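You operate a simulated robot arm through the tools that you are given. There is no shell and no other tool. Be economical: measure what you need, move in short steps, check, and stop when the job is done.

The job below is to be done with a simulated robot arm. You get a single attempt, and the scene is never put back.

Task
Swap the white mop for the blue mop and tighten the flange knob.
Fine: white mop into the free rack slot; hood down and spindle lock back on run. Where these are worked on the way, their far stop is far enough and under half their travel is too little: flange knob.

The check looks at the end state, three seconds after you hand in, the way a careful person would. Anything else that was tipped, shoved, dropped, spilled or broken makes it a failure.

Robot
A 7-joint arm with a two-finger parallel gripper, fixed in place. Base frame: the origin is at the foot of the arm, x ahead of it, y to its left, z up; the work surface is at about z = 0.8. Readings come in m, degrees, newtons and seconds.
With the tool pointing down near the work surface it reaches from about 0.34 to 0.78 m from the base axis. Its first joint turns from -166.0 to 166.0 degrees. Payload 3.91 kg.
The tool frame sits at the grasp point between the pads (the TCP): z along the fingers, y along the line on which they close. The tips reach 0.03 m beyond it. The gripper opens to 0.11 m. The fingers are 0.02 m wide and 0.01 m thick; the gripper's body (0.048 by 0.112 m) begins 0.055 m behind the TCP.
Orientation is that of the tool frame in the base frame, as a unit quaternion [x, y, z, w]. With the fingers straight down and closing along the base's y, the tool's x points along the base's -x, its y along +y and its z along -z.

Tools
- The arm moves only by the tool step_arm. Its argument "series" is one flat list of numbers, 6 for each row, row after row: the shift along the tool's x, y, z in units of 30 mm (1.0 is 30 mm), then the turn, a rotation vector about the tool's x, y, z in units of 8 degrees (1.0 is 8 degrees). In form: [tx, ty, tz, rx, ry, rz, tx, ty, tz, rx, ry, rz, ...]. A call has 1 to 12 rows; each row shifts and turns the commanded pose from where the row before left it, along the tool's axes as they then stand. "jaw" is the finger opening in mm, from 0 to 110, set as the call begins (left out, the last holds). A call with a number of a shift or a turn outside -1 to 1 is refused whole. Each row takes 0.2 s and may step no farther than 0.05 m and 8.6 degrees from the row before; otherwise, or with a gripper value out of range, the whole call is refused. Where a pose cannot be reached the arm comes as near as it can. A force on the tool above 40 N (or 10 N above the force at the start of the call, whichever is more), or a blocked arm, ends the call early, and 0.2 s more pass. The fingers move at their own pace (about 0.153 m/s each) and stop on an object; they squeeze with about 28 N. The grip force told is the motor's: it shows also when the fingers shut on nothing. Time passes only in rows, and 0.2 s behind the last, so rows that do not move let the fingers close. The reply holds the time, the measured pose of the TCP, the force on the tool along the base axes, the opening and the grip force, in the units named above and with some noise, with the torque about the TCP (base axes, N m) and any sound that the robot's microphone picked up, and new pictures: "views" is both (left out), scene, wrist or none.
- Cameras (640 x 400 px; columns grow to the right, rows downward): "scene" is fixed at [0.0513, 0.6507, 1.5604]; the picture's right is [-0.65, -0.76, 0.00], its down [-0.45, 0.38, -0.81] and it looks along [0.61, -0.53, -0.59] (base axes); focal length 269 px, centre (320, 200). "wrist" rides on the gripper at [0.077, 0.007, -0.114] in the tool frame; the picture's right is [-0.09, 1.00, 0.00], its down [-0.80, -0.07, -0.59] and it looks along [-0.59, -0.05, 0.80] (tool axes); focal length 270 px, centre (320, 200). There is no depth. A picture from a camera that has moved, and an enlarged one, comes with that camera's place and axes in the base frame and with its lens.
- raise_lower(by): slides the trunk up (or, below 0, down) by that many m; the arm rides with it, the base frame stays. It gives what a move gives, with no picture.
- zoom(camera, box): a new picture of the part [left, top, right, bottom] of that camera's present view, enlarged. It takes no simulated time.
- job_done(): hands the job in; it is judged then, once.

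Work in short steps. Places have to be worked out from the pictures, the camera data and where the tool is seen: move nearer, look again, correct. Check each grasp and each placing, and mend what went wrong. You have 120 turns and 200 pictures in all, those below and enlarged ones among them. Open the gripper and draw the arm clear of the work before you hand the job in, unless the task says otherwise; then end with one line.

The tools are called by a JSON object that holds its "method" and its "body". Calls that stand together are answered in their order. step_arm: Moves the arm, as the interface text tells. Its arguments: {"type":"object","properties":{"series":{"type":"array","items":{"type":"number"}},"jaw":{"type":"number"},"views":{"type":"string","enum":["both","scene","wrist","none"]}},"required":["series"]} The other tools are called the same way: raise_lower (by) slides the trunk up or down; zoom (camera, box) takes an enlarged picture of a part of a camera's view; job_done () hands the job in.

At the start:

```text
time_s: 0.0
tool_pos: [0.3564, 0.2066, 1.3943]
orientation: [-0.001, 1.0, -0.001, 0.0]
wrist_force: [0.1, -0.1, 0.1]
wrist_torque: [-0.01, 0.01, 0.0]
gripper_width: 0.1101
grasp_force: 0.0
trunk travel left (down, up): [-0.575, 0.035]
```

scene: 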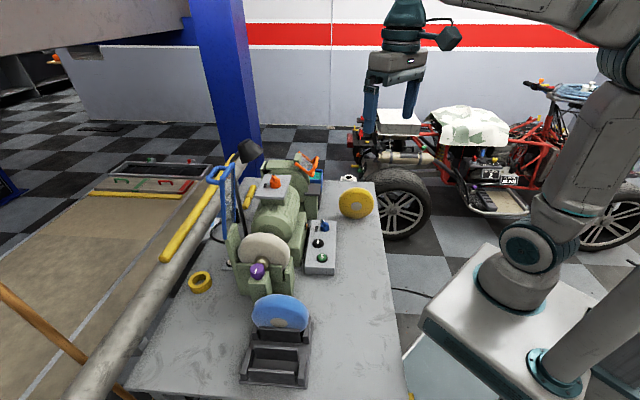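
wrist: 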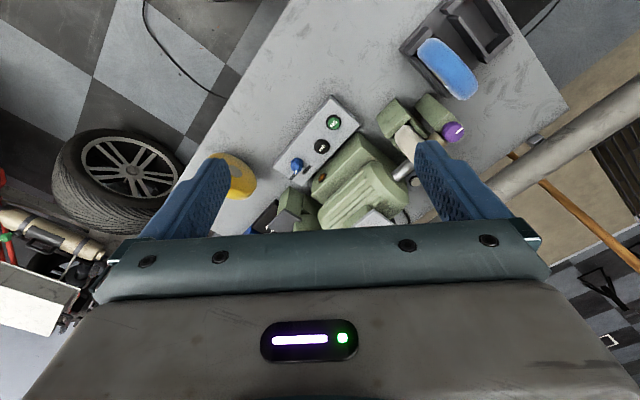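

I'll begin by enlarging the machine and rack in the scene view.

{"method": "zoom", "body": {"camera": "scene", "box": [200, 130, 400, 255]}}

{"method": "zoom", "body": {"camera": "scene", "box": [180, 220, 380, 345]}}

{"method": "zoom", "body": {"camera": "wrist", "box": [250, 0, 570, 200]}}

```text
3.20 times, centred on (300, 192) of scene
camera zoom: at [0.0513, 0.6507, 1.5604], right [-0.65, -0.76, 0.0], down [-0.45, 0.38, -0.81], along [0.61, -0.53, -0.59], focal length 860 px, centre (384, 224)
```

zoom: 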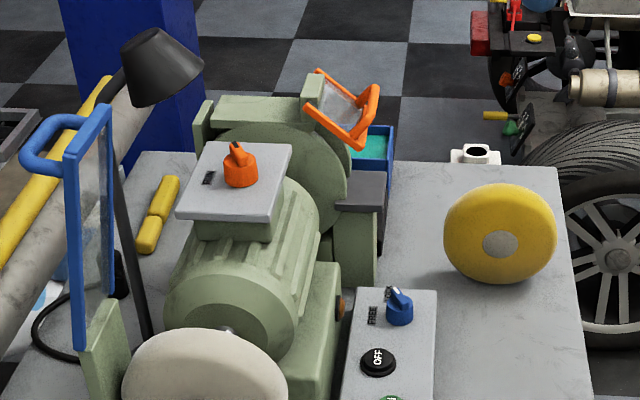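

```text
3.20 times, centred on (280, 282) of scene
camera zoom: at [0.0513, 0.6507, 1.5604], right [-0.65, -0.76, 0.0], down [-0.45, 0.38, -0.81], along [0.61, -0.53, -0.59], focal length 860 px, centre (448, -64)
```

zoom: 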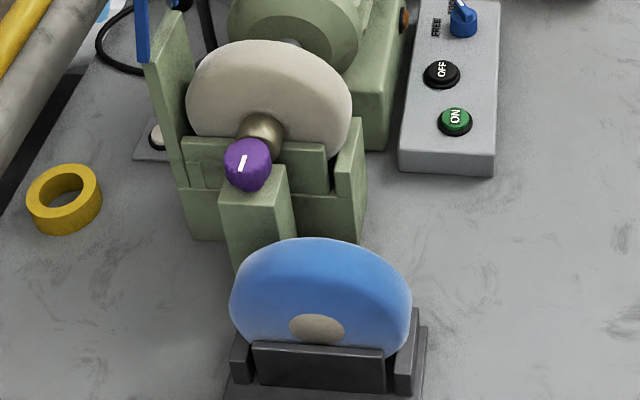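

```text
2.00 times, centred on (410, 100) of wrist
camera zoom: at [0.279, 0.214, 1.5087], right [0.09, 1.0, 0.0], down [0.8, -0.07, 0.59], along [0.59, -0.05, -0.8], focal length 541 px, centre (140, 400)
```

zoom: 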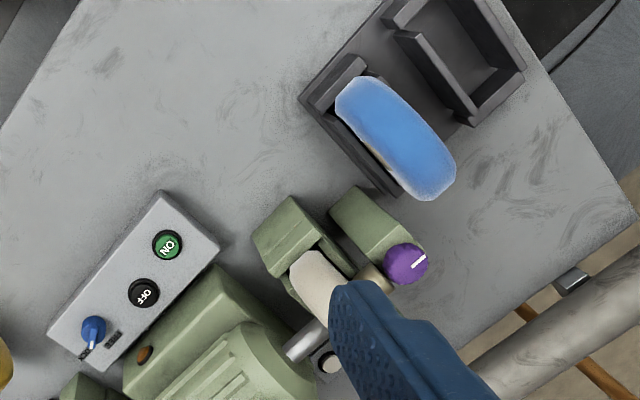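

The knob works out at about (0.52, 0.47, 0.98) and the spindle seems to point towards the scene camera. Next I'll enlarge the selectors, hood and rack.

{"method": "zoom", "body": {"camera": "scene", "box": [290, 205, 350, 245]}}

{"method": "zoom", "body": {"camera": "scene", "box": [240, 165, 320, 215]}}

{"method": "zoom", "body": {"camera": "scene", "box": [200, 150, 320, 225]}}

{"method": "zoom", "body": {"camera": "scene", "box": [215, 215, 335, 290]}}

{"method": "zoom", "body": {"camera": "scene", "box": [220, 285, 340, 395]}}

```text
10.00 times, centred on (320, 225) of scene
camera zoom: at [0.0513, 0.6507, 1.5604], right [-0.65, -0.76, 0.0], down [-0.45, 0.38, -0.81], along [0.61, -0.53, -0.59], focal length 2689 px, centre (320, -50)
```

zoom: 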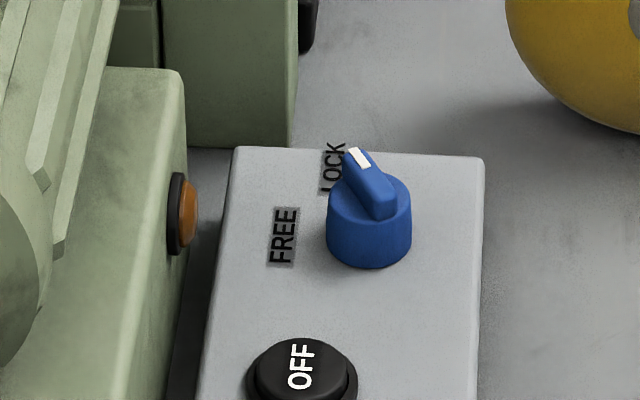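

```text
8.00 times, centred on (280, 190) of scene
camera zoom: at [0.0513, 0.6507, 1.5604], right [-0.65, -0.76, 0.0], down [-0.45, 0.38, -0.81], along [0.61, -0.53, -0.59], focal length 2151 px, centre (640, 280)
```

zoom: 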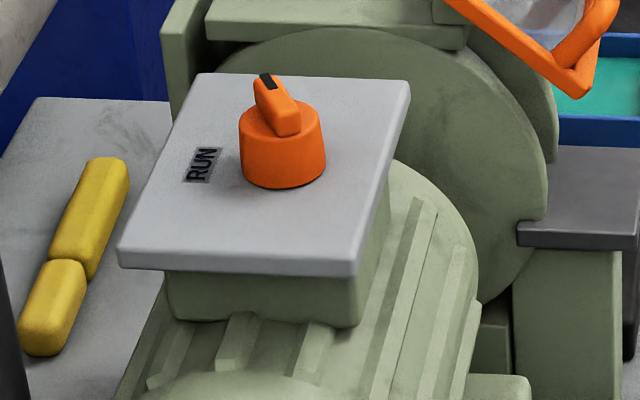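

```text
5.33 times, centred on (260, 188) of scene
camera zoom: at [0.0513, 0.6507, 1.5604], right [-0.65, -0.76, 0.0], down [-0.45, 0.38, -0.81], along [0.61, -0.53, -0.59], focal length 1434 px, centre (640, 267)
```

zoom: 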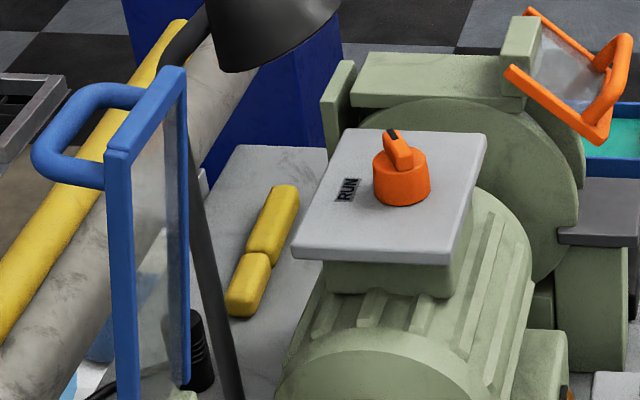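

```text
5.33 times, centred on (275, 252) of scene
camera zoom: at [0.0513, 0.6507, 1.5604], right [-0.65, -0.76, 0.0], down [-0.45, 0.38, -0.81], along [0.61, -0.53, -0.59], focal length 1434 px, centre (560, -80)
```

zoom: 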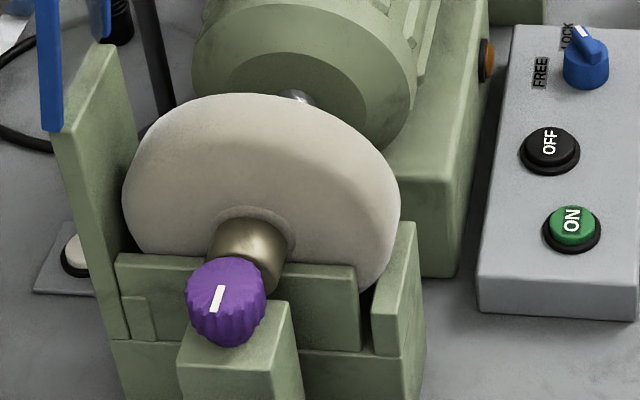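

```text
3.64 times, centred on (280, 340) of scene
camera zoom: at [0.0513, 0.6507, 1.5604], right [-0.65, -0.76, 0.0], down [-0.45, 0.38, -0.81], along [0.61, -0.53, -0.59], focal length 978 px, centre (466, -309)
```

zoom: 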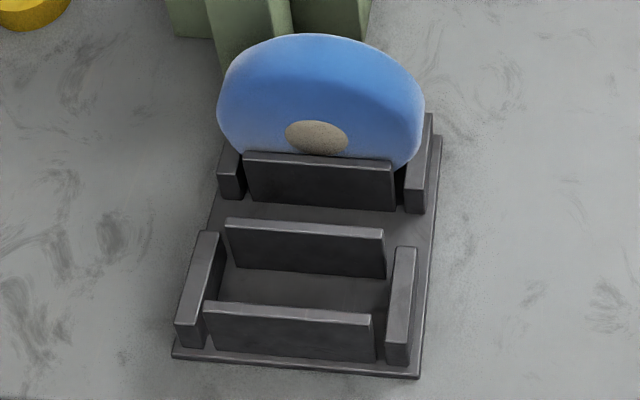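

The orange selector on the motor carries the RUN label and the blue one reads LOCK/FREE. I'll bring the wrist camera nearer to the motor and read every label.

{"method": "step_arm", "body": {"series": [-0.96, 0.49, 0.4, 0, 0, 0, -0.96, 0.49, 0.4, 0, 0, 0, -0.96, 0.49, 0.4, 0, 0, 0, -0.96, 0.49, 0.4, 0, 0, 0, -0.96, 0.49, 0.4, 0, 0, 0], "views": "both"}}

```text
time_s: 1.2
tool_pos: [0.5003, 0.282, 1.3326]
orientation: [0.0, 1.0, 0.0, 0.0]
wrist_force: [-1.0, 1.1, 0.7]
wrist_torque: [-0.02, 0.02, -0.01]
gripper_width: 0.11
grasp_force: 0.1
trunk travel left (down, up): [-0.575, 0.035]
camera wrist: at [0.4242, 0.2889, 1.4463], right [0.09, 1.0, 0.0], down [0.8, -0.07, 0.59], along [0.59, -0.05, -0.8], focal length 270 px, centre (320, 200)
```

scene: 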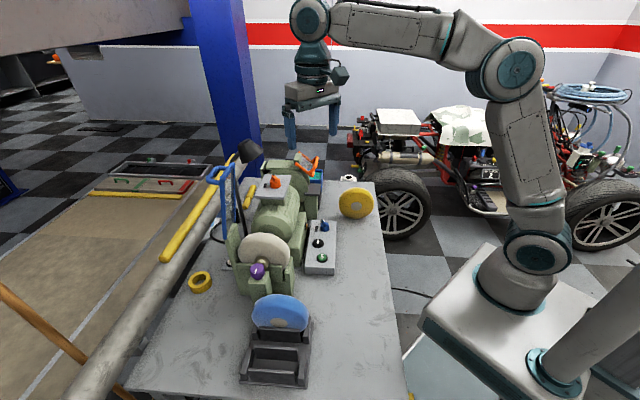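
wrist: 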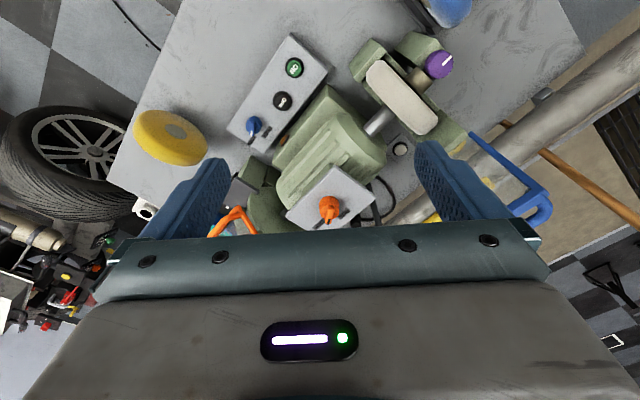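

{"method": "zoom", "body": {"camera": "wrist", "box": [260, 150, 420, 250]}}

{"method": "zoom", "body": {"camera": "wrist", "box": [220, 30, 380, 150]}}

{"method": "zoom", "body": {"camera": "wrist", "box": [330, 0, 570, 150]}}

```text
4.00 times, centred on (340, 200) of wrist
camera zoom: at [0.4242, 0.2889, 1.4463], right [0.09, 1.0, 0.0], down [0.8, -0.07, 0.59], along [0.59, -0.05, -0.8], focal length 1081 px, centre (240, 200)
```

zoom: 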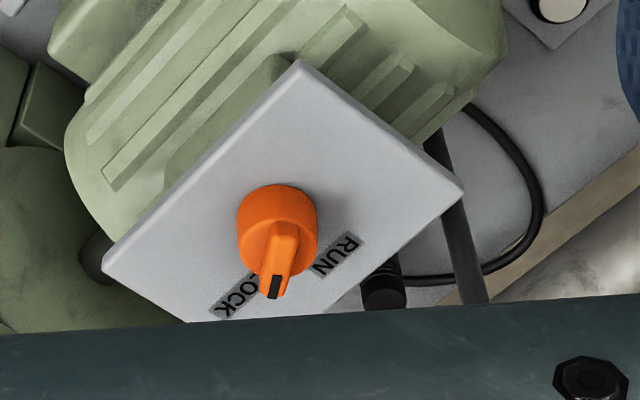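

```text
3.33 times, centred on (300, 90) of wrist
camera zoom: at [0.4242, 0.2889, 1.4463], right [0.09, 1.0, 0.0], down [0.8, -0.07, 0.59], along [0.59, -0.05, -0.8], focal length 901 px, centre (387, 567)
```

zoom: 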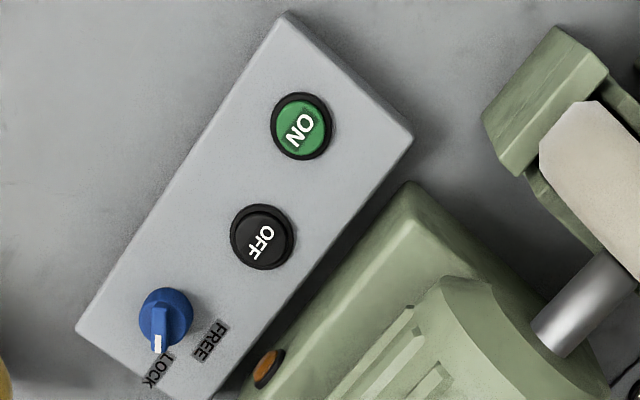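

```text
2.67 times, centred on (450, 75) of wrist
camera zoom: at [0.4242, 0.2889, 1.4463], right [0.09, 1.0, 0.0], down [0.8, -0.07, 0.59], along [0.59, -0.05, -0.8], focal length 721 px, centre (-27, 533)
```

zoom: 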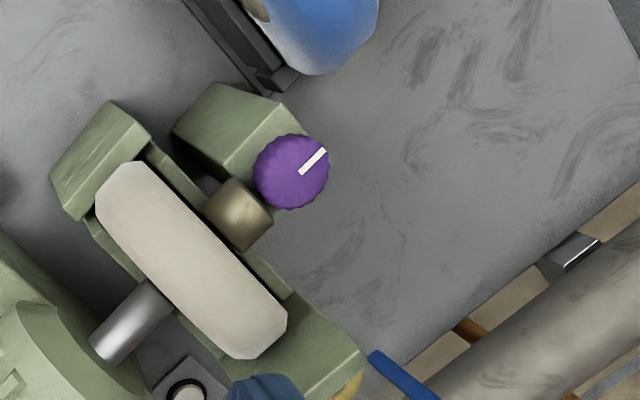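

Orange is the spindle lock (RUN/LOCK, now on LOCK), and the blue FREE/LOCK selector belongs to something else. The machine axis runs at about 45°, so I'll turn the tool 45° to close along the spindle and look at the knob up close.

{"method": "step_arm", "body": {"series": [0, 0.933, 0.733, 0, 0, 0, 0, 0.933, 0.733, 0, 0, 0, 0, 0.933, 0.733, 0, 0, 0, 0, 0.933, 0.733, 0, 0, 0, 0, 0.933, 0.733, 0, 0, 0, 0, 0.933, 0.733, 0, 0, 0, 0, 0, 0, 0, 0, -0.9375, 0, 0, 0, 0, 0, -0.9375, 0, 0, 0, 0, 0, -0.9375, 0, 0, 0, 0, 0, -0.9375, 0, 0, 0, 0, 0, -0.9375, 0, 0, 0, 0, 0, -0.9375]}}

```text
time_s: 3.8
tool_pos: [0.5009, 0.4489, 1.2037]
orientation: [-0.385, 0.923, 0.0, 0.0]
wrist_force: [0.0, 0.7, -0.7]
wrist_torque: [0.02, 0.03, -0.02]
gripper_width: 0.1098
grasp_force: 0.0
trunk travel left (down, up): [-0.575, 0.035]
camera wrist: at [0.4412, 0.399, 1.3176], right [-0.64, 0.76, 0.0], down [0.61, 0.52, 0.59], along [0.45, 0.38, -0.8], focal length 270 px, centre (320, 200)
```

scene: 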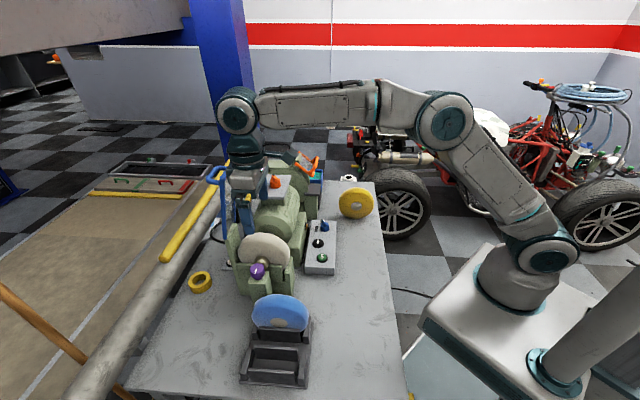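
wrist: 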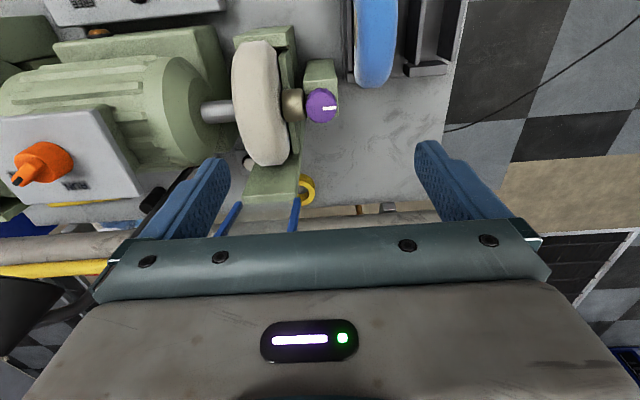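

{"method": "zoom", "body": {"camera": "wrist", "box": [220, 20, 360, 210]}}

{"method": "zoom", "body": {"camera": "scene", "box": [235, 250, 285, 290]}}

```text
2.11 times, centred on (290, 115) of wrist
camera zoom: at [0.4412, 0.399, 1.3176], right [-0.64, 0.76, 0.0], down [0.61, 0.52, 0.59], along [0.45, 0.38, -0.8], focal length 569 px, centre (383, 379)
```

zoom: 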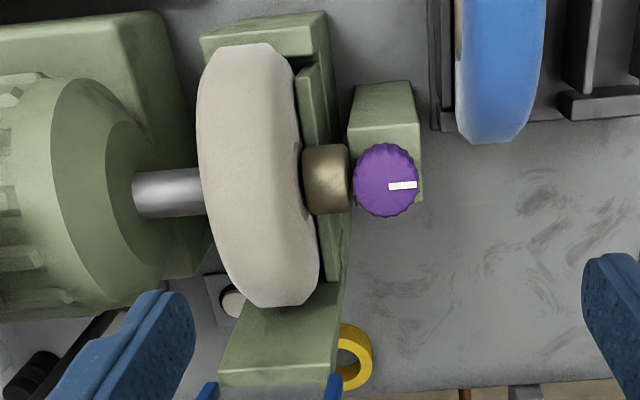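

```text
10.00 times, centred on (260, 270) of scene
camera zoom: at [0.0513, 0.6507, 1.5604], right [-0.65, -0.76, 0.0], down [-0.45, 0.38, -0.81], along [0.61, -0.53, -0.59], focal length 2689 px, centre (920, -500)
```

zoom: 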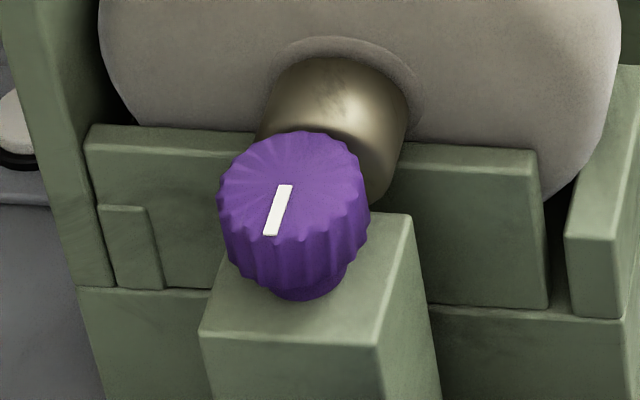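

The knob stands upright on its post at about (0.519, 0.467), top z≈0.98, with the flange hub right behind it. I'll turn the tool 90° so the fingers close sideways across the knob, clear of the hub.

{"method": "step_arm", "body": {"series": [0, 0, 0, 0, 0, 0.9375, 0, 0, 0, 0, 0, 0.9375, 0, 0, 0, 0, 0, 0.9375, 0, 0, 0, 0, 0, 0.9375, 0, 0, 0, 0, 0, 0.9375, 0, 0, 0, 0, 0, 0.9375, 0, 0, 0, 0, 0, 0.9375, 0, 0, 0, 0, 0, 0.9375, 0, 0, 0, 0, 0, 0.9375, 0, 0, 0, 0, 0, 0.9375, 0, 0, 0, 0, 0, 0.9375, 0, 0, 0, 0, 0, 0.9375], "jaw": 70}}

```text
time_s: 6.4
tool_pos: [0.5, 0.4479, 1.2035]
orientation: [0.384, 0.923, 0.001, 0.0]
wrist_force: [0.4, -0.3, 0.1]
wrist_torque: [-0.02, 0.01, -0.03]
gripper_width: 0.0699
grasp_force: 0.0
trunk travel left (down, up): [-0.575, 0.035]
camera wrist: at [0.4502, 0.508, 1.3167], right [0.77, 0.64, 0.0], down [0.52, -0.62, 0.59], along [0.38, -0.46, -0.8], focal length 270 px, centre (320, 200)
```

scene: 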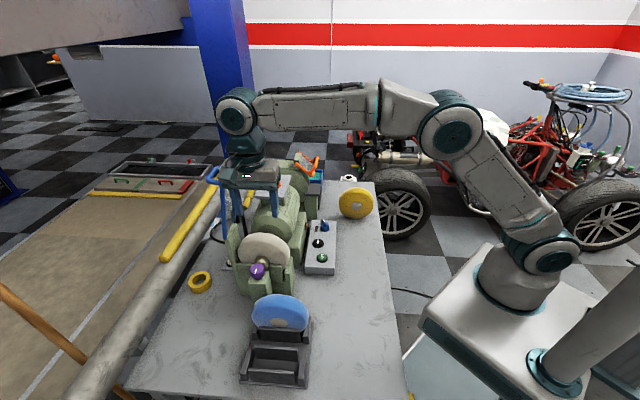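
wrist: 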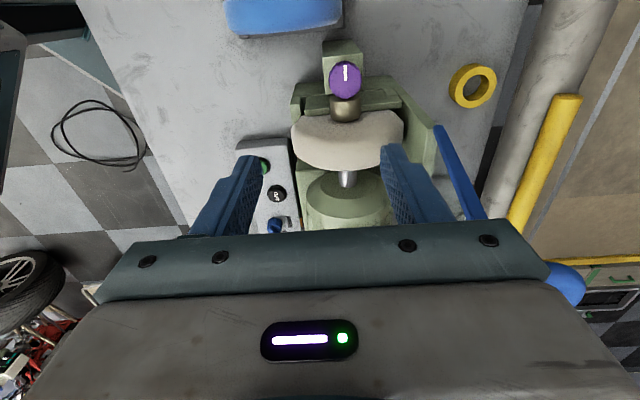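

The view lines up with the spindle. I'll move over the knob, come down to just above it and check.

{"method": "step_arm", "body": {"series": [0, 0.94, 0, 0, 0, 0, 0, 0, 1, 0, 0, 0, 0, 0, 1, 0, 0, 0, 0, 0, 1, 0, 0, 0, 0, 0, 1, 0, 0, 0, 0, 0, 0.9, 0, 0, 0], "jaw": 70}}

```text
time_s: 7.8
tool_pos: [0.5204, 0.4678, 1.0558]
orientation: [0.382, 0.924, 0.0, 0.0]
wrist_force: [0.5, -0.3, 0.2]
wrist_torque: [-0.02, -0.01, -0.01]
gripper_width: 0.0699
grasp_force: 0.0
trunk travel left (down, up): [-0.575, 0.035]
camera wrist: at [0.4715, 0.527, 1.1709], right [0.77, 0.64, 0.0], down [0.52, -0.62, 0.59], along [0.38, -0.46, -0.8], focal length 270 px, centre (320, 200)
```

scene: 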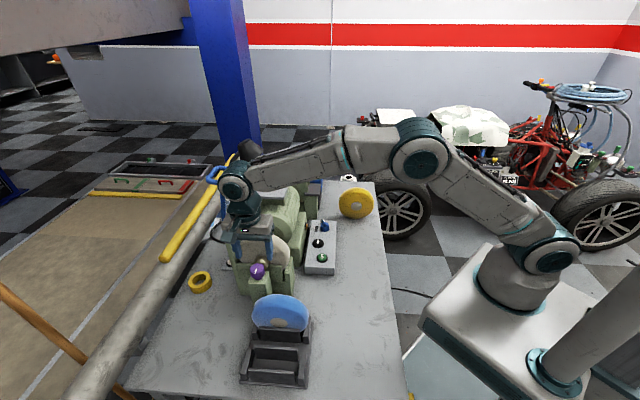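
wrist: 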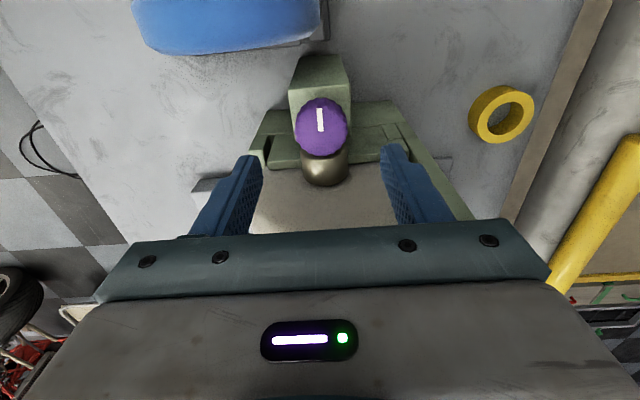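

Centred on the knob (it works out at (0.518, 0.470)). Now down so the tips sit about 24 mm below the knob's top, watching force.

{"method": "step_arm", "body": {"series": [0.05, 0, 0.8, 0, 0, 0, 0, 0, 0.8, 0, 0, 0, 0, 0, 0.6, 0, 0, 0], "jaw": 60}}

```text
time_s: 8.6
tool_pos: [0.5193, 0.4696, 0.9893]
orientation: [0.383, 0.924, 0.0, -0.001]
wrist_force: [0.2, 0.5, 0.1]
wrist_torque: [0.04, 0.01, -0.01]
gripper_width: 0.06
grasp_force: 0.0
trunk travel left (down, up): [-0.575, 0.035]
camera wrist: at [0.4693, 0.5286, 1.1035], right [0.77, 0.64, 0.0], down [0.52, -0.62, 0.59], along [0.38, -0.46, -0.8], focal length 270 px, centre (320, 200)
```

scene: 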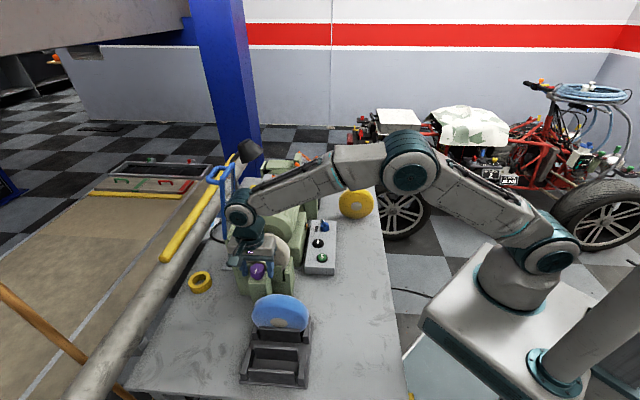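
wrist: 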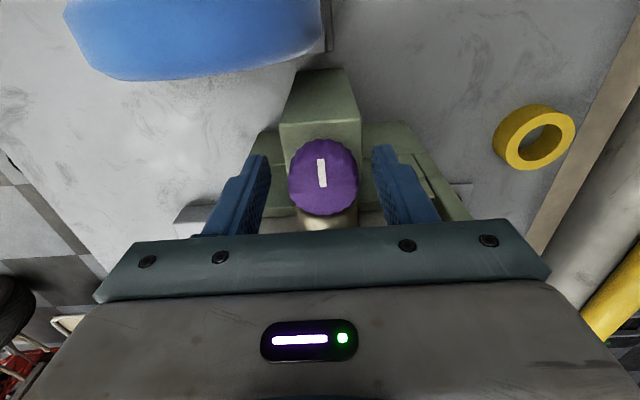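

The fingers straddle the knob, so I'll close on it.

{"method": "step_arm", "body": {"series": [0, 0, 0, 0, 0, 0, 0, 0, 0, 0, 0, 0], "jaw": 20, "views": "wrist"}}

{"method": "step_arm", "body": {"series": [0, 0, 0, 0, 0, -0.6, 0, 0, 0, 0, 0, -0.6], "views": "wrist"}}

```text
time_s: 9.2
tool_pos: [0.5203, 0.4698, 0.9898]
orientation: [0.382, 0.924, 0.001, 0.001]
wrist_force: [7.2, 6.4, 0.3]
wrist_torque: [0.05, 0.16, 0.05]
gripper_width: 0.0379
grasp_force: 45.2
trunk travel left (down, up): [-0.575, 0.035]
camera wrist: at [0.4702, 0.5295, 1.1038], right [0.77, 0.64, 0.0], down [0.52, -0.62, 0.59], along [0.38, -0.45, -0.8], focal length 270 px, centre (320, 200)
```

wrist: 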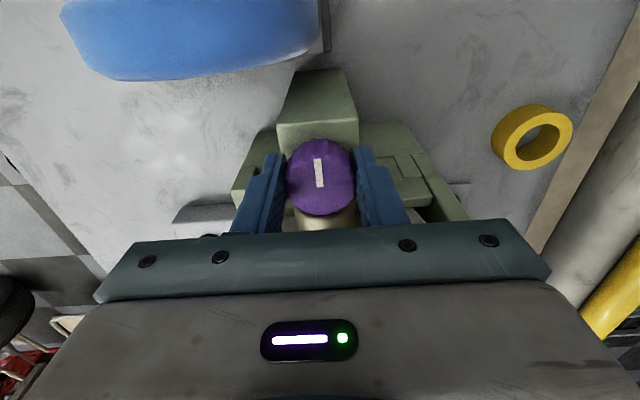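

```text
time_s: 9.8
tool_pos: [0.52, 0.4703, 0.9906]
orientation: [0.304, 0.953, 0.0, 0.0]
wrist_force: [5.8, 2.7, -1.1]
wrist_torque: [0.6, -0.03, -0.06]
gripper_width: 0.0377
grasp_force: 45.7
trunk travel left (down, up): [-0.575, 0.035]
camera wrist: at [0.4609, 0.5202, 1.1038], right [0.65, 0.76, 0.0], down [0.61, -0.52, 0.59], along [0.45, -0.39, -0.8], focal length 270 px, centre (320, 200)
```

wrist: 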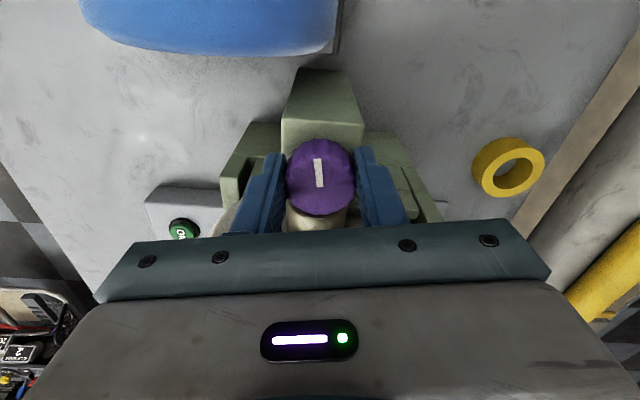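

It turns anticlockwise with little resistance. Continuing to about 32°.

{"method": "step_arm", "body": {"series": [0, 0, 0, 0, 0, -0.7, 0, 0, 0, 0, 0, -0.7, 0, 0, 0, 0, 0, -0.7, 0, 0, 0, 0, 0, -0.7], "views": "wrist"}}

```text
time_s: 10.8
tool_pos: [0.5183, 0.4696, 0.9888]
orientation: [0.112, 0.994, 0.0, 0.0]
wrist_force: [4.9, -0.4, 1.6]
wrist_torque: [-0.05, 0.23, -0.01]
gripper_width: 0.0377
grasp_force: 45.2
trunk travel left (down, up): [-0.575, 0.035]
camera wrist: at [0.4458, 0.4931, 1.1038], right [0.31, 0.95, 0.0], down [0.77, -0.25, 0.59], along [0.57, -0.18, -0.8], focal length 270 px, centre (320, 200)
```

wrist: 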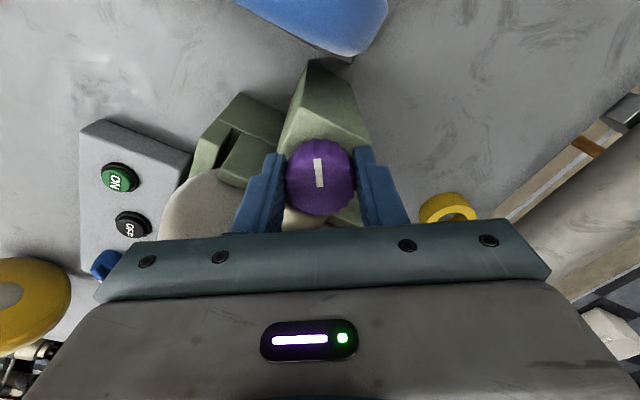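

Still free at 32°. I'll open slightly, rotate back 58°, and regrip for another stroke.

{"method": "step_arm", "body": {"series": [0, 0, 0, 0, 0, 0, 0, 0, 0, 0, 0, 0.9, 0, 0, 0, 0, 0, 0.9, 0, 0, 0, 0, 0, 0.9, 0, 0, 0, 0, 0, 0.9, 0, 0, 0, 0, 0, 0.9, 0, 0, 0, 0, 0, 0.9, 0, 0, 0, 0, 0, 0.9, 0, 0, 0, 0, 0, 0.9], "jaw": 50, "views": "wrist"}}

{"method": "step_arm", "body": {"series": [0, 0, 0, 0, 0, 0, 0, 0, 0, 0, 0, 0], "jaw": 20, "views": "none"}}

{"method": "step_arm", "body": {"series": [0, 0, 0, 0, 0, -0.7, 0, 0, 0, 0, 0, -0.7, 0, 0, 0, 0, 0, -0.7, 0, 0, 0, 0, 0, -0.7], "views": "wrist"}}

```text
time_s: 12.8
tool_pos: [0.5184, 0.4699, 0.9897]
orientation: [0.579, 0.816, 0.0, -0.001]
wrist_force: [-0.1, 0.0, -0.1]
wrist_torque: [-0.04, 0.01, 0.0]
gripper_width: 0.05
grasp_force: 0.0
trunk travel left (down, up): [-0.575, 0.035]
camera wrist: at [0.4992, 0.5453, 1.1044], right [0.97, 0.25, 0.0], down [0.2, -0.78, 0.59], along [0.15, -0.58, -0.8], focal length 270 px, centre (320, 200)
```

wrist: 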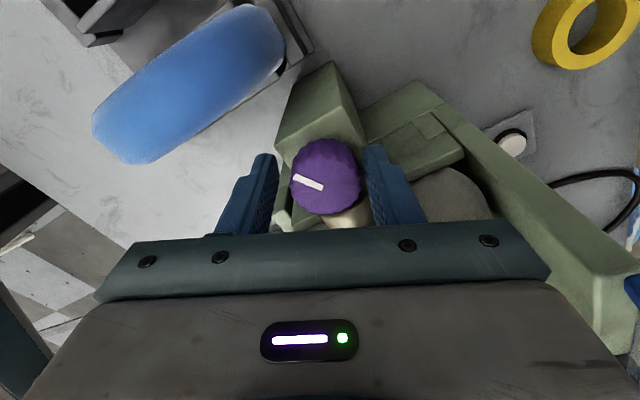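

```text
time_s: 13.4
tool_pos: [0.5202, 0.471, 0.9912]
orientation: [0.578, 0.816, 0.002, 0.0]
wrist_force: [13.5, 9.3, 2.0]
wrist_torque: [0.25, -0.18, 0.03]
gripper_width: 0.037
grasp_force: 45.1
trunk travel left (down, up): [-0.575, 0.035]
```

```text
time_s: 14.4
tool_pos: [0.5198, 0.4707, 0.9911]
orientation: [0.408, 0.913, 0.0, 0.0]
wrist_force: [12.0, 7.3, 12.5]
wrist_torque: [0.21, 0.51, 0.03]
gripper_width: 0.0372
grasp_force: 44.9
trunk travel left (down, up): [-0.575, 0.035]
camera wrist: at [0.4735, 0.5323, 1.1043], right [0.8, 0.6, 0.0], down [0.48, -0.64, 0.59], along [0.36, -0.47, -0.8], focal length 270 px, centre (320, 200)
```

wrist: 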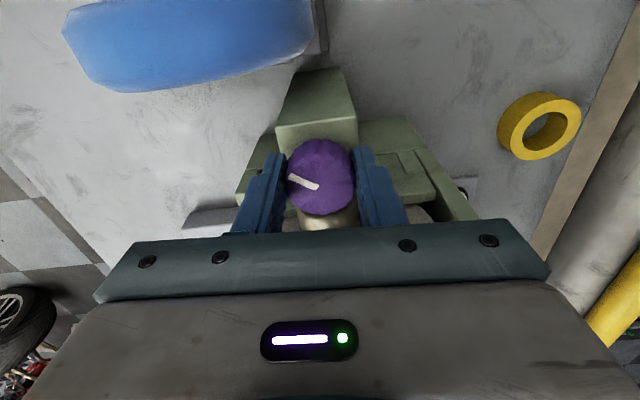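

The knob follows, about 55° in all. Continuing this stroke.

{"method": "step_arm", "body": {"series": [0, 0, 0, 0, 0, -0.7, 0, 0, 0, 0, 0, -0.7, 0, 0, 0, 0, 0, -0.7, 0, 0, 0, 0, 0, -0.7, 0, 0, 0, 0, 0, -0.7], "views": "wrist"}}

```text
time_s: 15.6
tool_pos: [0.5192, 0.4699, 0.9905]
orientation: [0.175, 0.985, 0.001, 0.001]
wrist_force: [9.6, 2.5, 19.5]
wrist_torque: [-0.24, 0.45, -0.03]
gripper_width: 0.0372
grasp_force: 44.8
trunk travel left (down, up): [-0.575, 0.035]
camera wrist: at [0.4492, 0.5022, 1.1043], right [0.42, 0.91, 0.0], down [0.73, -0.34, 0.59], along [0.54, -0.25, -0.8], focal length 270 px, centre (320, 200)
```

wrist: 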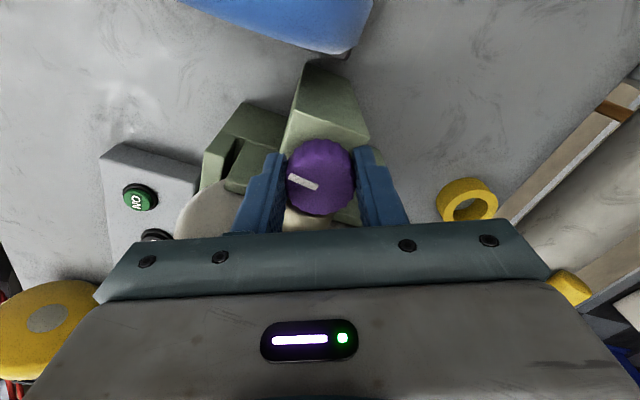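

About 83° now, and the rising upward force suggests the knob lifts as it unscrews. I'll regrip, which relieves that, and take another stroke.

{"method": "step_arm", "body": {"series": [0, 0, 0, 0, 0, 0, 0, 0, 0, 0, 0, 0.9, 0, 0, 0, 0, 0, 0.9, 0, 0, 0, 0, 0, 0.9, 0, 0, 0, 0, 0, 0.9, 0, 0, 0, 0, 0, 0.9, 0, 0, 0, 0, 0, 0.9, 0, 0, 0, 0, 0, 0.9], "jaw": 50, "views": "wrist"}}

{"method": "step_arm", "body": {"series": [0, 0, 0, 0, 0, 0, 0, 0, 0, 0, 0, 0], "jaw": 20, "views": "none"}}

{"method": "step_arm", "body": {"series": [0, 0, 0, 0, 0, -0.7, 0, 0, 0, 0, 0, -0.7, 0, 0, 0, 0, 0, -0.7, 0, 0, 0, 0, 0, -0.7], "views": "wrist"}}

```text
time_s: 17.4
tool_pos: [0.5176, 0.4699, 0.9893]
orientation: [0.579, 0.815, 0.0, 0.0]
wrist_force: [-1.4, -0.5, -0.2]
wrist_torque: [-0.01, -0.02, -0.02]
gripper_width: 0.0499
grasp_force: 0.1
trunk travel left (down, up): [-0.575, 0.035]
camera wrist: at [0.4995, 0.5458, 1.1034], right [0.97, 0.25, 0.0], down [0.2, -0.78, 0.59], along [0.15, -0.58, -0.8], focal length 270 px, centre (320, 200)
```

wrist: 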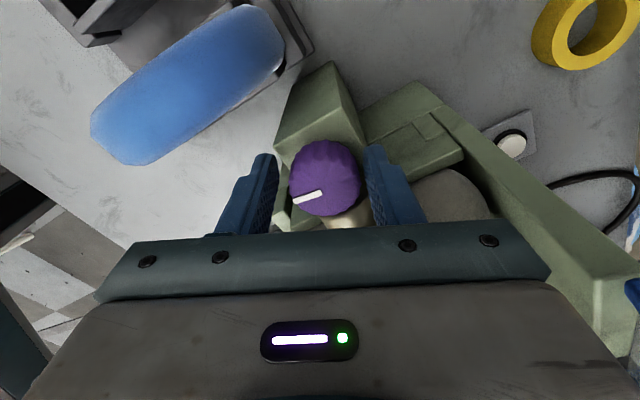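

```text
time_s: 18.0
tool_pos: [0.5201, 0.4716, 0.9894]
orientation: [0.578, 0.816, 0.001, 0.0]
wrist_force: [11.7, 6.6, 2.7]
wrist_torque: [-0.22, 0.04, 0.02]
gripper_width: 0.0376
grasp_force: 44.7
trunk travel left (down, up): [-0.575, 0.035]
```

```text
time_s: 19.0
tool_pos: [0.5208, 0.4697, 0.9882]
orientation: [0.408, 0.913, 0.0, 0.001]
wrist_force: [19.0, 3.0, 6.6]
wrist_torque: [0.08, 0.2, -0.64]
gripper_width: 0.0377
grasp_force: 44.7
trunk travel left (down, up): [-0.575, 0.035]
camera wrist: at [0.4743, 0.5318, 1.1027], right [0.8, 0.6, 0.0], down [0.48, -0.64, 0.59], along [0.36, -0.48, -0.8], focal length 270 px, centre (320, 200)
```

wrist: 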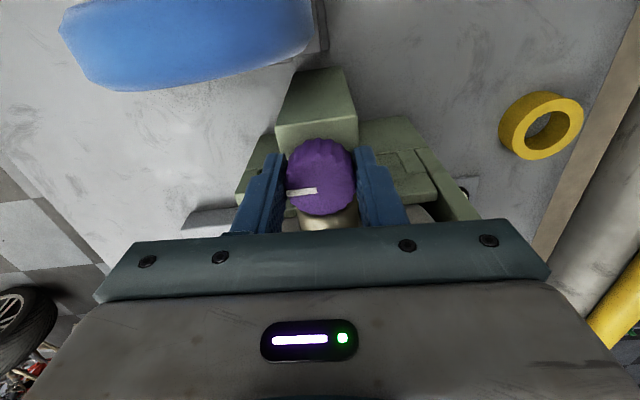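

A 0.6 N·m reaction and slip at about 90°: that's a stop, with the pointer now towards the robot. I'll treat that as loosened, then release, rise and turn to grip across the white mop's thickness.

{"method": "step_arm", "body": {"series": [0, 0, 0, 0, 0, 0, 0, 0, 0, 0, 0, 0, 0, 0, -1, 0, 0, 0, 0, 0, -1, 0, 0, 0, 0, 0, -1, 0, 0, 0, 0, 0, -1, 0, 0, 0, 0, 0, -1, 0, 0, 0], "jaw": 80, "views": "wrist"}}

{"method": "step_arm", "body": {"series": [0, 0, 0, 0, 0, -0.958, 0, 0, 0, 0, 0, -0.958, 0, 0, 0, 0, 0, -0.958, 0, 0, 0, 0, 0, -0.958, 0, 0, 0, 0, 0, -0.958, 0, 0, 0, 0, 0, -0.958, 0, 0, 0, 0, 0, -0.958, 0, 0, 0, 0, 0, -0.958, 0, 0, 0, 0, 0, -0.958, 0, 0, 0, 0, 0, -0.958, 0, 0, 0, 0, 0, -0.958, 0, 0, 0, 0, 0, -0.958], "jaw": 90, "views": "wrist"}}

```text
time_s: 20.6
tool_pos: [0.5166, 0.4696, 1.1408]
orientation: [0.408, 0.913, 0.0, 0.0]
wrist_force: [-0.1, 0.5, 0.2]
wrist_torque: [0.01, 0.0, -0.01]
gripper_width: 0.0799
grasp_force: 0.0
trunk travel left (down, up): [-0.575, 0.035]
camera wrist: at [0.4714, 0.5322, 1.2552], right [0.8, 0.6, 0.0], down [0.48, -0.64, 0.59], along [0.36, -0.48, -0.8], focal length 270 px, centre (320, 200)
```

wrist: 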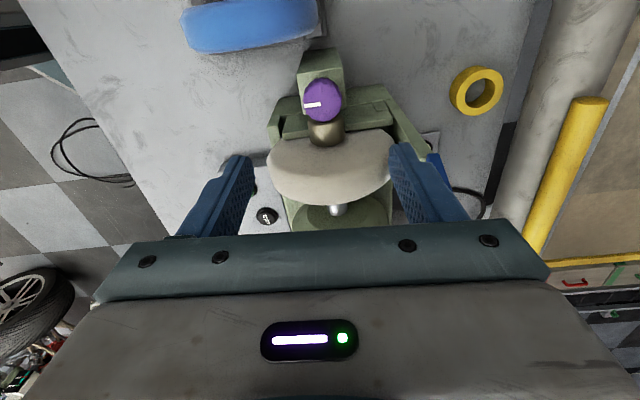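

```text
time_s: 23.2
tool_pos: [0.52, 0.4703, 1.1421]
orientation: [-0.374, 0.927, 0.0, 0.0]
wrist_force: [0.3, 1.0, 0.6]
wrist_torque: [-0.02, 0.01, 0.05]
gripper_width: 0.09
grasp_force: 0.0
trunk travel left (down, up): [-0.575, 0.035]
camera wrist: at [0.4586, 0.4219, 1.2551], right [-0.63, 0.78, 0.0], down [0.63, 0.5, 0.59], along [0.46, 0.37, -0.8], focal length 270 px, centre (320, 200)
```

wrist: 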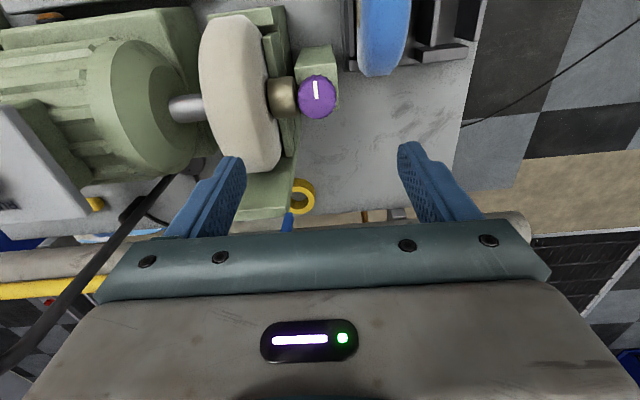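

I'll enlarge the mop to fix its centre, thickness and true heading.

{"method": "zoom", "body": {"camera": "wrist", "box": [140, 0, 360, 180]}}

```text
2.22 times, centred on (250, 90) of wrist
camera zoom: at [0.4586, 0.4219, 1.2551], right [-0.63, 0.78, 0.0], down [0.63, 0.5, 0.59], along [0.46, 0.37, -0.8], focal length 601 px, centre (476, 444)
```

zoom: 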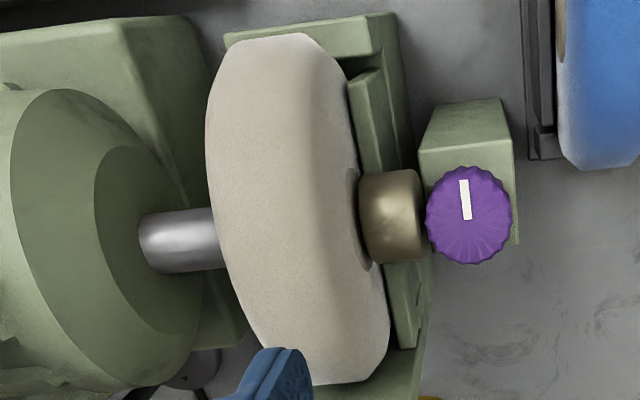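

Axis fits −45°; the mop's middle sits about 66 mm behind the knob along the spindle, roughly 40–50 mm thick. I'll move over it and look.

{"method": "step_arm", "body": {"series": [0, 0, 0, 0, 0, -0.2, 0, -0.75, 0, 0, 0, 0, 0, -0.75, 0, 0, 0, 0, 0, -0.7, 0, 0, 0, 0], "jaw": 75}}

```text
time_s: 24.2
tool_pos: [0.5639, 0.4213, 1.1418]
orientation: [-0.385, 0.923, 0.0, 0.0]
wrist_force: [-0.5, -0.6, -0.2]
wrist_torque: [-0.01, -0.02, 0.01]
gripper_width: 0.0751
grasp_force: 0.1
trunk travel left (down, up): [-0.575, 0.035]
camera wrist: at [0.5067, 0.3728, 1.2562], right [-0.65, 0.76, 0.0], down [0.61, 0.52, 0.59], along [0.45, 0.39, -0.8], focal length 270 px, centre (320, 200)
```

scene: 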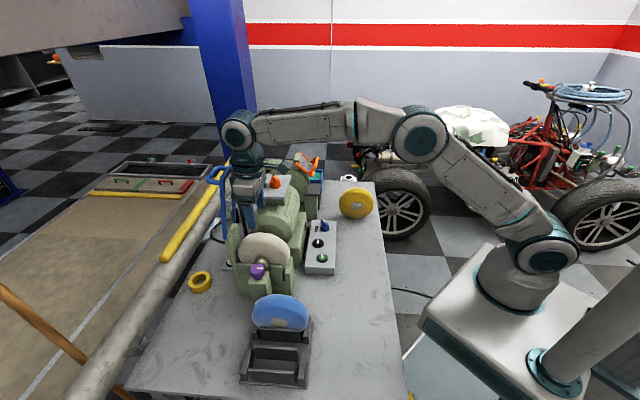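
wrist: 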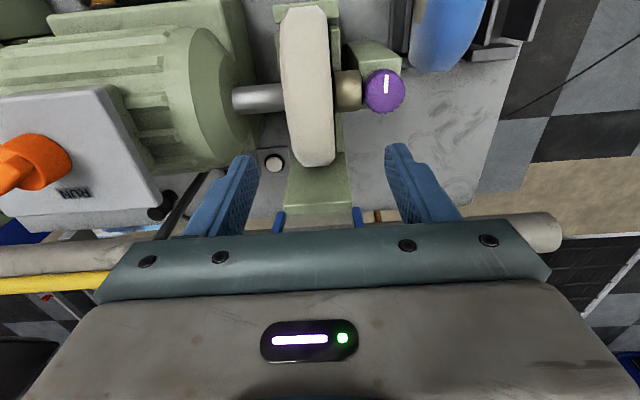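

The mop shows 37 mm thick and its centre is about 10 mm further towards the motor. I'll correct and descend so the tips straddle the rim above the hub.

{"method": "step_arm", "body": {"series": [0, -0.33, 0, 0, 0, 0, 0, 0, 0.9, 0, 0, 0, 0, 0, 0.9, 0, 0, 0, 0, 0, 0.9, 0, 0, 0, 0, 0, 0.8, 0, 0, 0], "jaw": 75}}

```text
time_s: 25.4
tool_pos: [0.5714, 0.4191, 1.0333]
orientation: [-0.386, 0.923, 0.0, 0.0]
wrist_force: [1.5, 0.2, -0.3]
wrist_torque: [0.02, -0.01, 0.02]
gripper_width: 0.0749
grasp_force: 0.1
trunk travel left (down, up): [-0.575, 0.035]
camera wrist: at [0.5132, 0.3694, 1.1471], right [-0.65, 0.76, 0.0], down [0.61, 0.52, 0.59], along [0.45, 0.39, -0.8], focal length 270 px, centre (320, 200)
```

scene: 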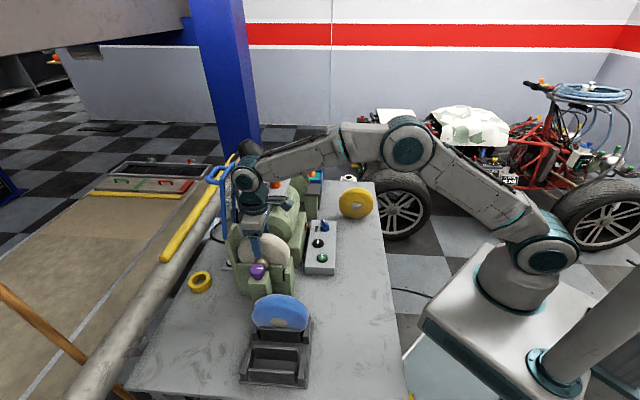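
wrist: 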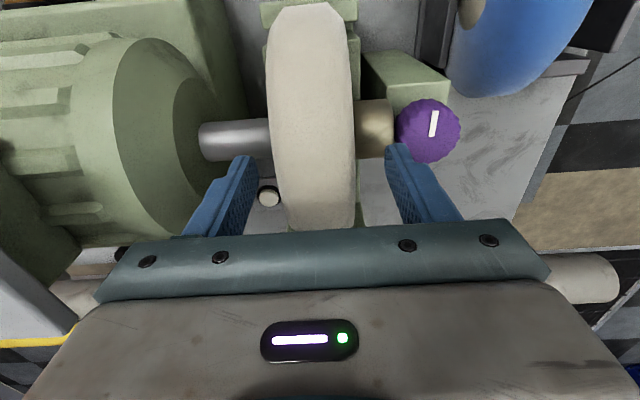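

Straddling the mop well. I'll close and read the grip, then lift only slightly to test that it is released.

{"method": "step_arm", "body": {"series": [0, -0.05, 0, 0, 0, 0, 0, 0, 0, 0, 0, 0, 0, 0, 0, 0, 0, 0], "jaw": 20, "views": "wrist"}}

{"method": "step_arm", "body": {"series": [0, 0, -0.3, 0, 0, 0, 0, 0, -0.3, 0, 0, 0, 0, 0, -0.3, 0, 0, 0]}}

```text
time_s: 26.2
tool_pos: [0.5737, 0.418, 1.0339]
orientation: [-0.386, 0.922, 0.0, 0.0]
wrist_force: [-0.4, 0.1, -0.1]
wrist_torque: [0.04, 0.1, 0.05]
gripper_width: 0.0398
grasp_force: 28.0
trunk travel left (down, up): [-0.575, 0.035]
camera wrist: at [0.5139, 0.3683, 1.1478], right [-0.65, 0.76, 0.0], down [0.61, 0.52, 0.59], along [0.45, 0.39, -0.8], focal length 270 px, centre (320, 200)
```

wrist: 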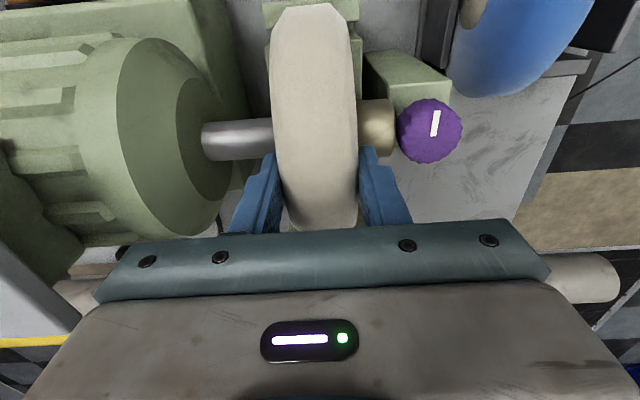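

```text
time_s: 27.0
tool_pos: [0.5724, 0.4164, 1.0616]
orientation: [-0.386, 0.923, 0.0, 0.0]
wrist_force: [0.1, 0.2, -2.1]
wrist_torque: [0.04, 0.02, 0.01]
gripper_width: 0.0399
grasp_force: 27.7
trunk travel left (down, up): [-0.575, 0.035]
camera wrist: at [0.5143, 0.3672, 1.175], right [-0.65, 0.76, 0.0], down [0.61, 0.52, 0.59], along [0.45, 0.39, -0.8], focal length 270 px, centre (320, 200)
```

scene: 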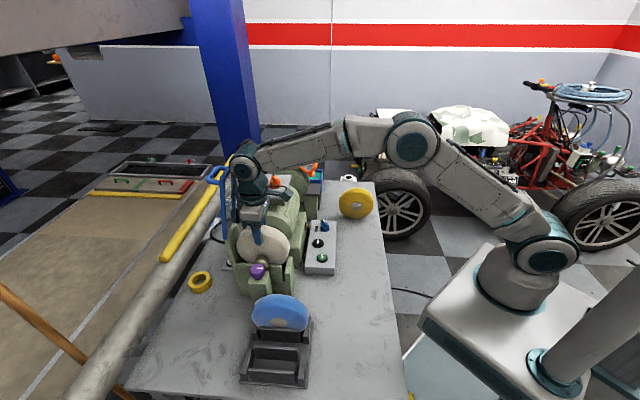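
wrist: 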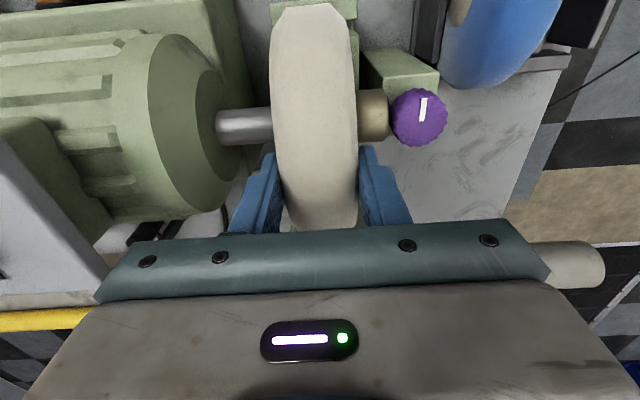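

The mop lifts freely (about 2 N) and comes straight up. Raising it well clear of the hub and blue mop, then carrying it over the free slot, which works out near (0.354, 0.534).

{"method": "step_arm", "body": {"series": [0, 0, -0.9, 0, 0, 0, 0, 0, -0.9, 0, 0, 0, 0, 0, -0.9, 0, 0, 0, 0, 0, -0.9, 0, 0, 0, 0, 0, -0.7, 0, 0, 0], "views": "scene"}}

{"method": "step_arm", "body": {"series": [0, 0.6, 0, 0, 0, 0, 0.22, 0.9, 0, 0, 0, 0, 0.22, 0.9, 0, 0, 0, 0, 0.22, 0.9, 0, 0, 0, 0, 0.22, 0.9, 0, 0, 0, 0, 0.22, 0.9, 0, 0, 0, 0, 0.22, 0.9, 0, 0, 0, 0, 0.22, 0.9, 0, 0, 0, 0, 0.22, 0.7, 0, 0, 0, 0, 0, 0.3, 0, 0, 0, 0]}}

```text
time_s: 28.2
tool_pos: [0.5747, 0.4152, 1.1888]
orientation: [-0.385, 0.923, -0.001, -0.001]
wrist_force: [-9.3, -9.1, -8.1]
wrist_torque: [-0.68, 0.78, -0.17]
gripper_width: 0.0397
grasp_force: 27.9
trunk travel left (down, up): [-0.575, 0.035]
```

scene: 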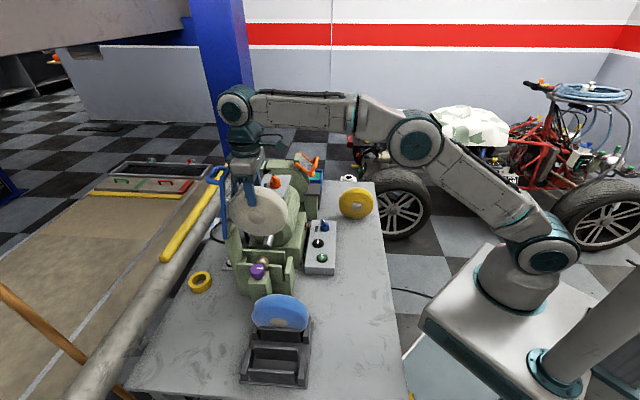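

```text
time_s: 30.4
tool_pos: [0.3696, 0.5436, 1.1907]
orientation: [-0.386, 0.922, 0.0, 0.0]
wrist_force: [-0.4, 0.1, -1.8]
wrist_torque: [-0.02, -0.05, 0.0]
gripper_width: 0.0396
grasp_force: 28.5
trunk travel left (down, up): [-0.575, 0.035]
camera wrist: at [0.3101, 0.4949, 1.304], right [-0.65, 0.76, 0.0], down [0.61, 0.52, 0.59], along [0.45, 0.39, -0.8], focal length 270 px, centre (320, 200)
```

scene: 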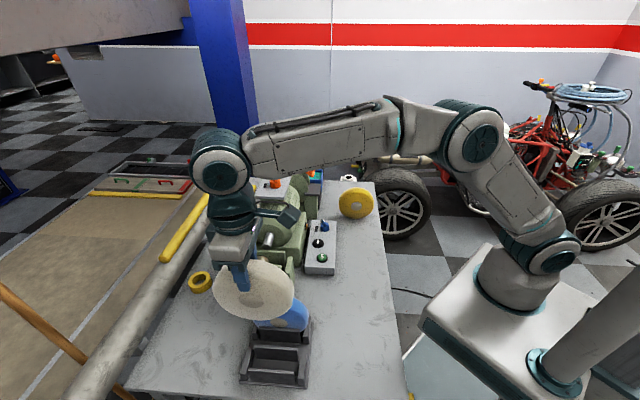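
wrist: 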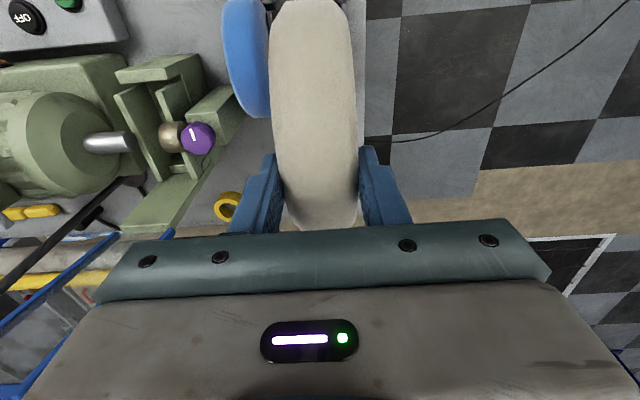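

The mop is held well; the rack slot needs to be located to a couple of millimetres. I'll zoom into it and also check the hood after that brief side force.

{"method": "zoom", "body": {"camera": "scene", "box": [230, 330, 320, 395]}}

{"method": "zoom", "body": {"camera": "scene", "box": [190, 150, 320, 290]}}

```text
6.15 times, centred on (275, 362) of scene
camera zoom: at [0.0513, 0.6507, 1.5604], right [-0.65, -0.76, 0.0], down [-0.45, 0.38, -0.81], along [0.61, -0.53, -0.59], focal length 1655 px, centre (597, -800)
```

zoom: 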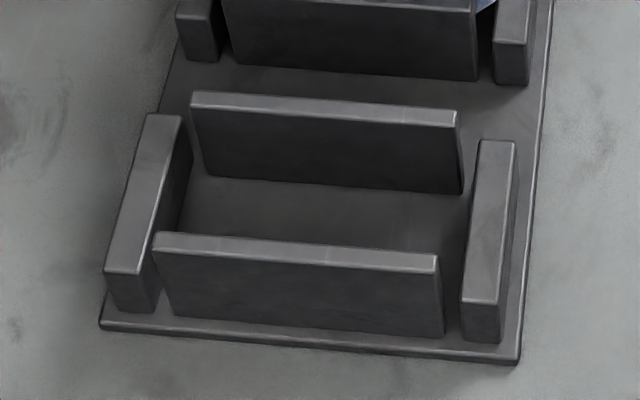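

```text
2.86 times, centred on (255, 220) of scene
camera zoom: at [0.0513, 0.6507, 1.5604], right [-0.65, -0.76, 0.0], down [-0.45, 0.38, -0.81], along [0.61, -0.53, -0.59], focal length 768 px, centre (506, 143)
```

zoom: 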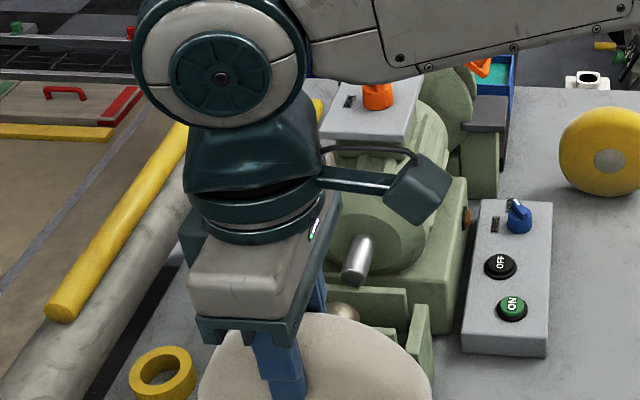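

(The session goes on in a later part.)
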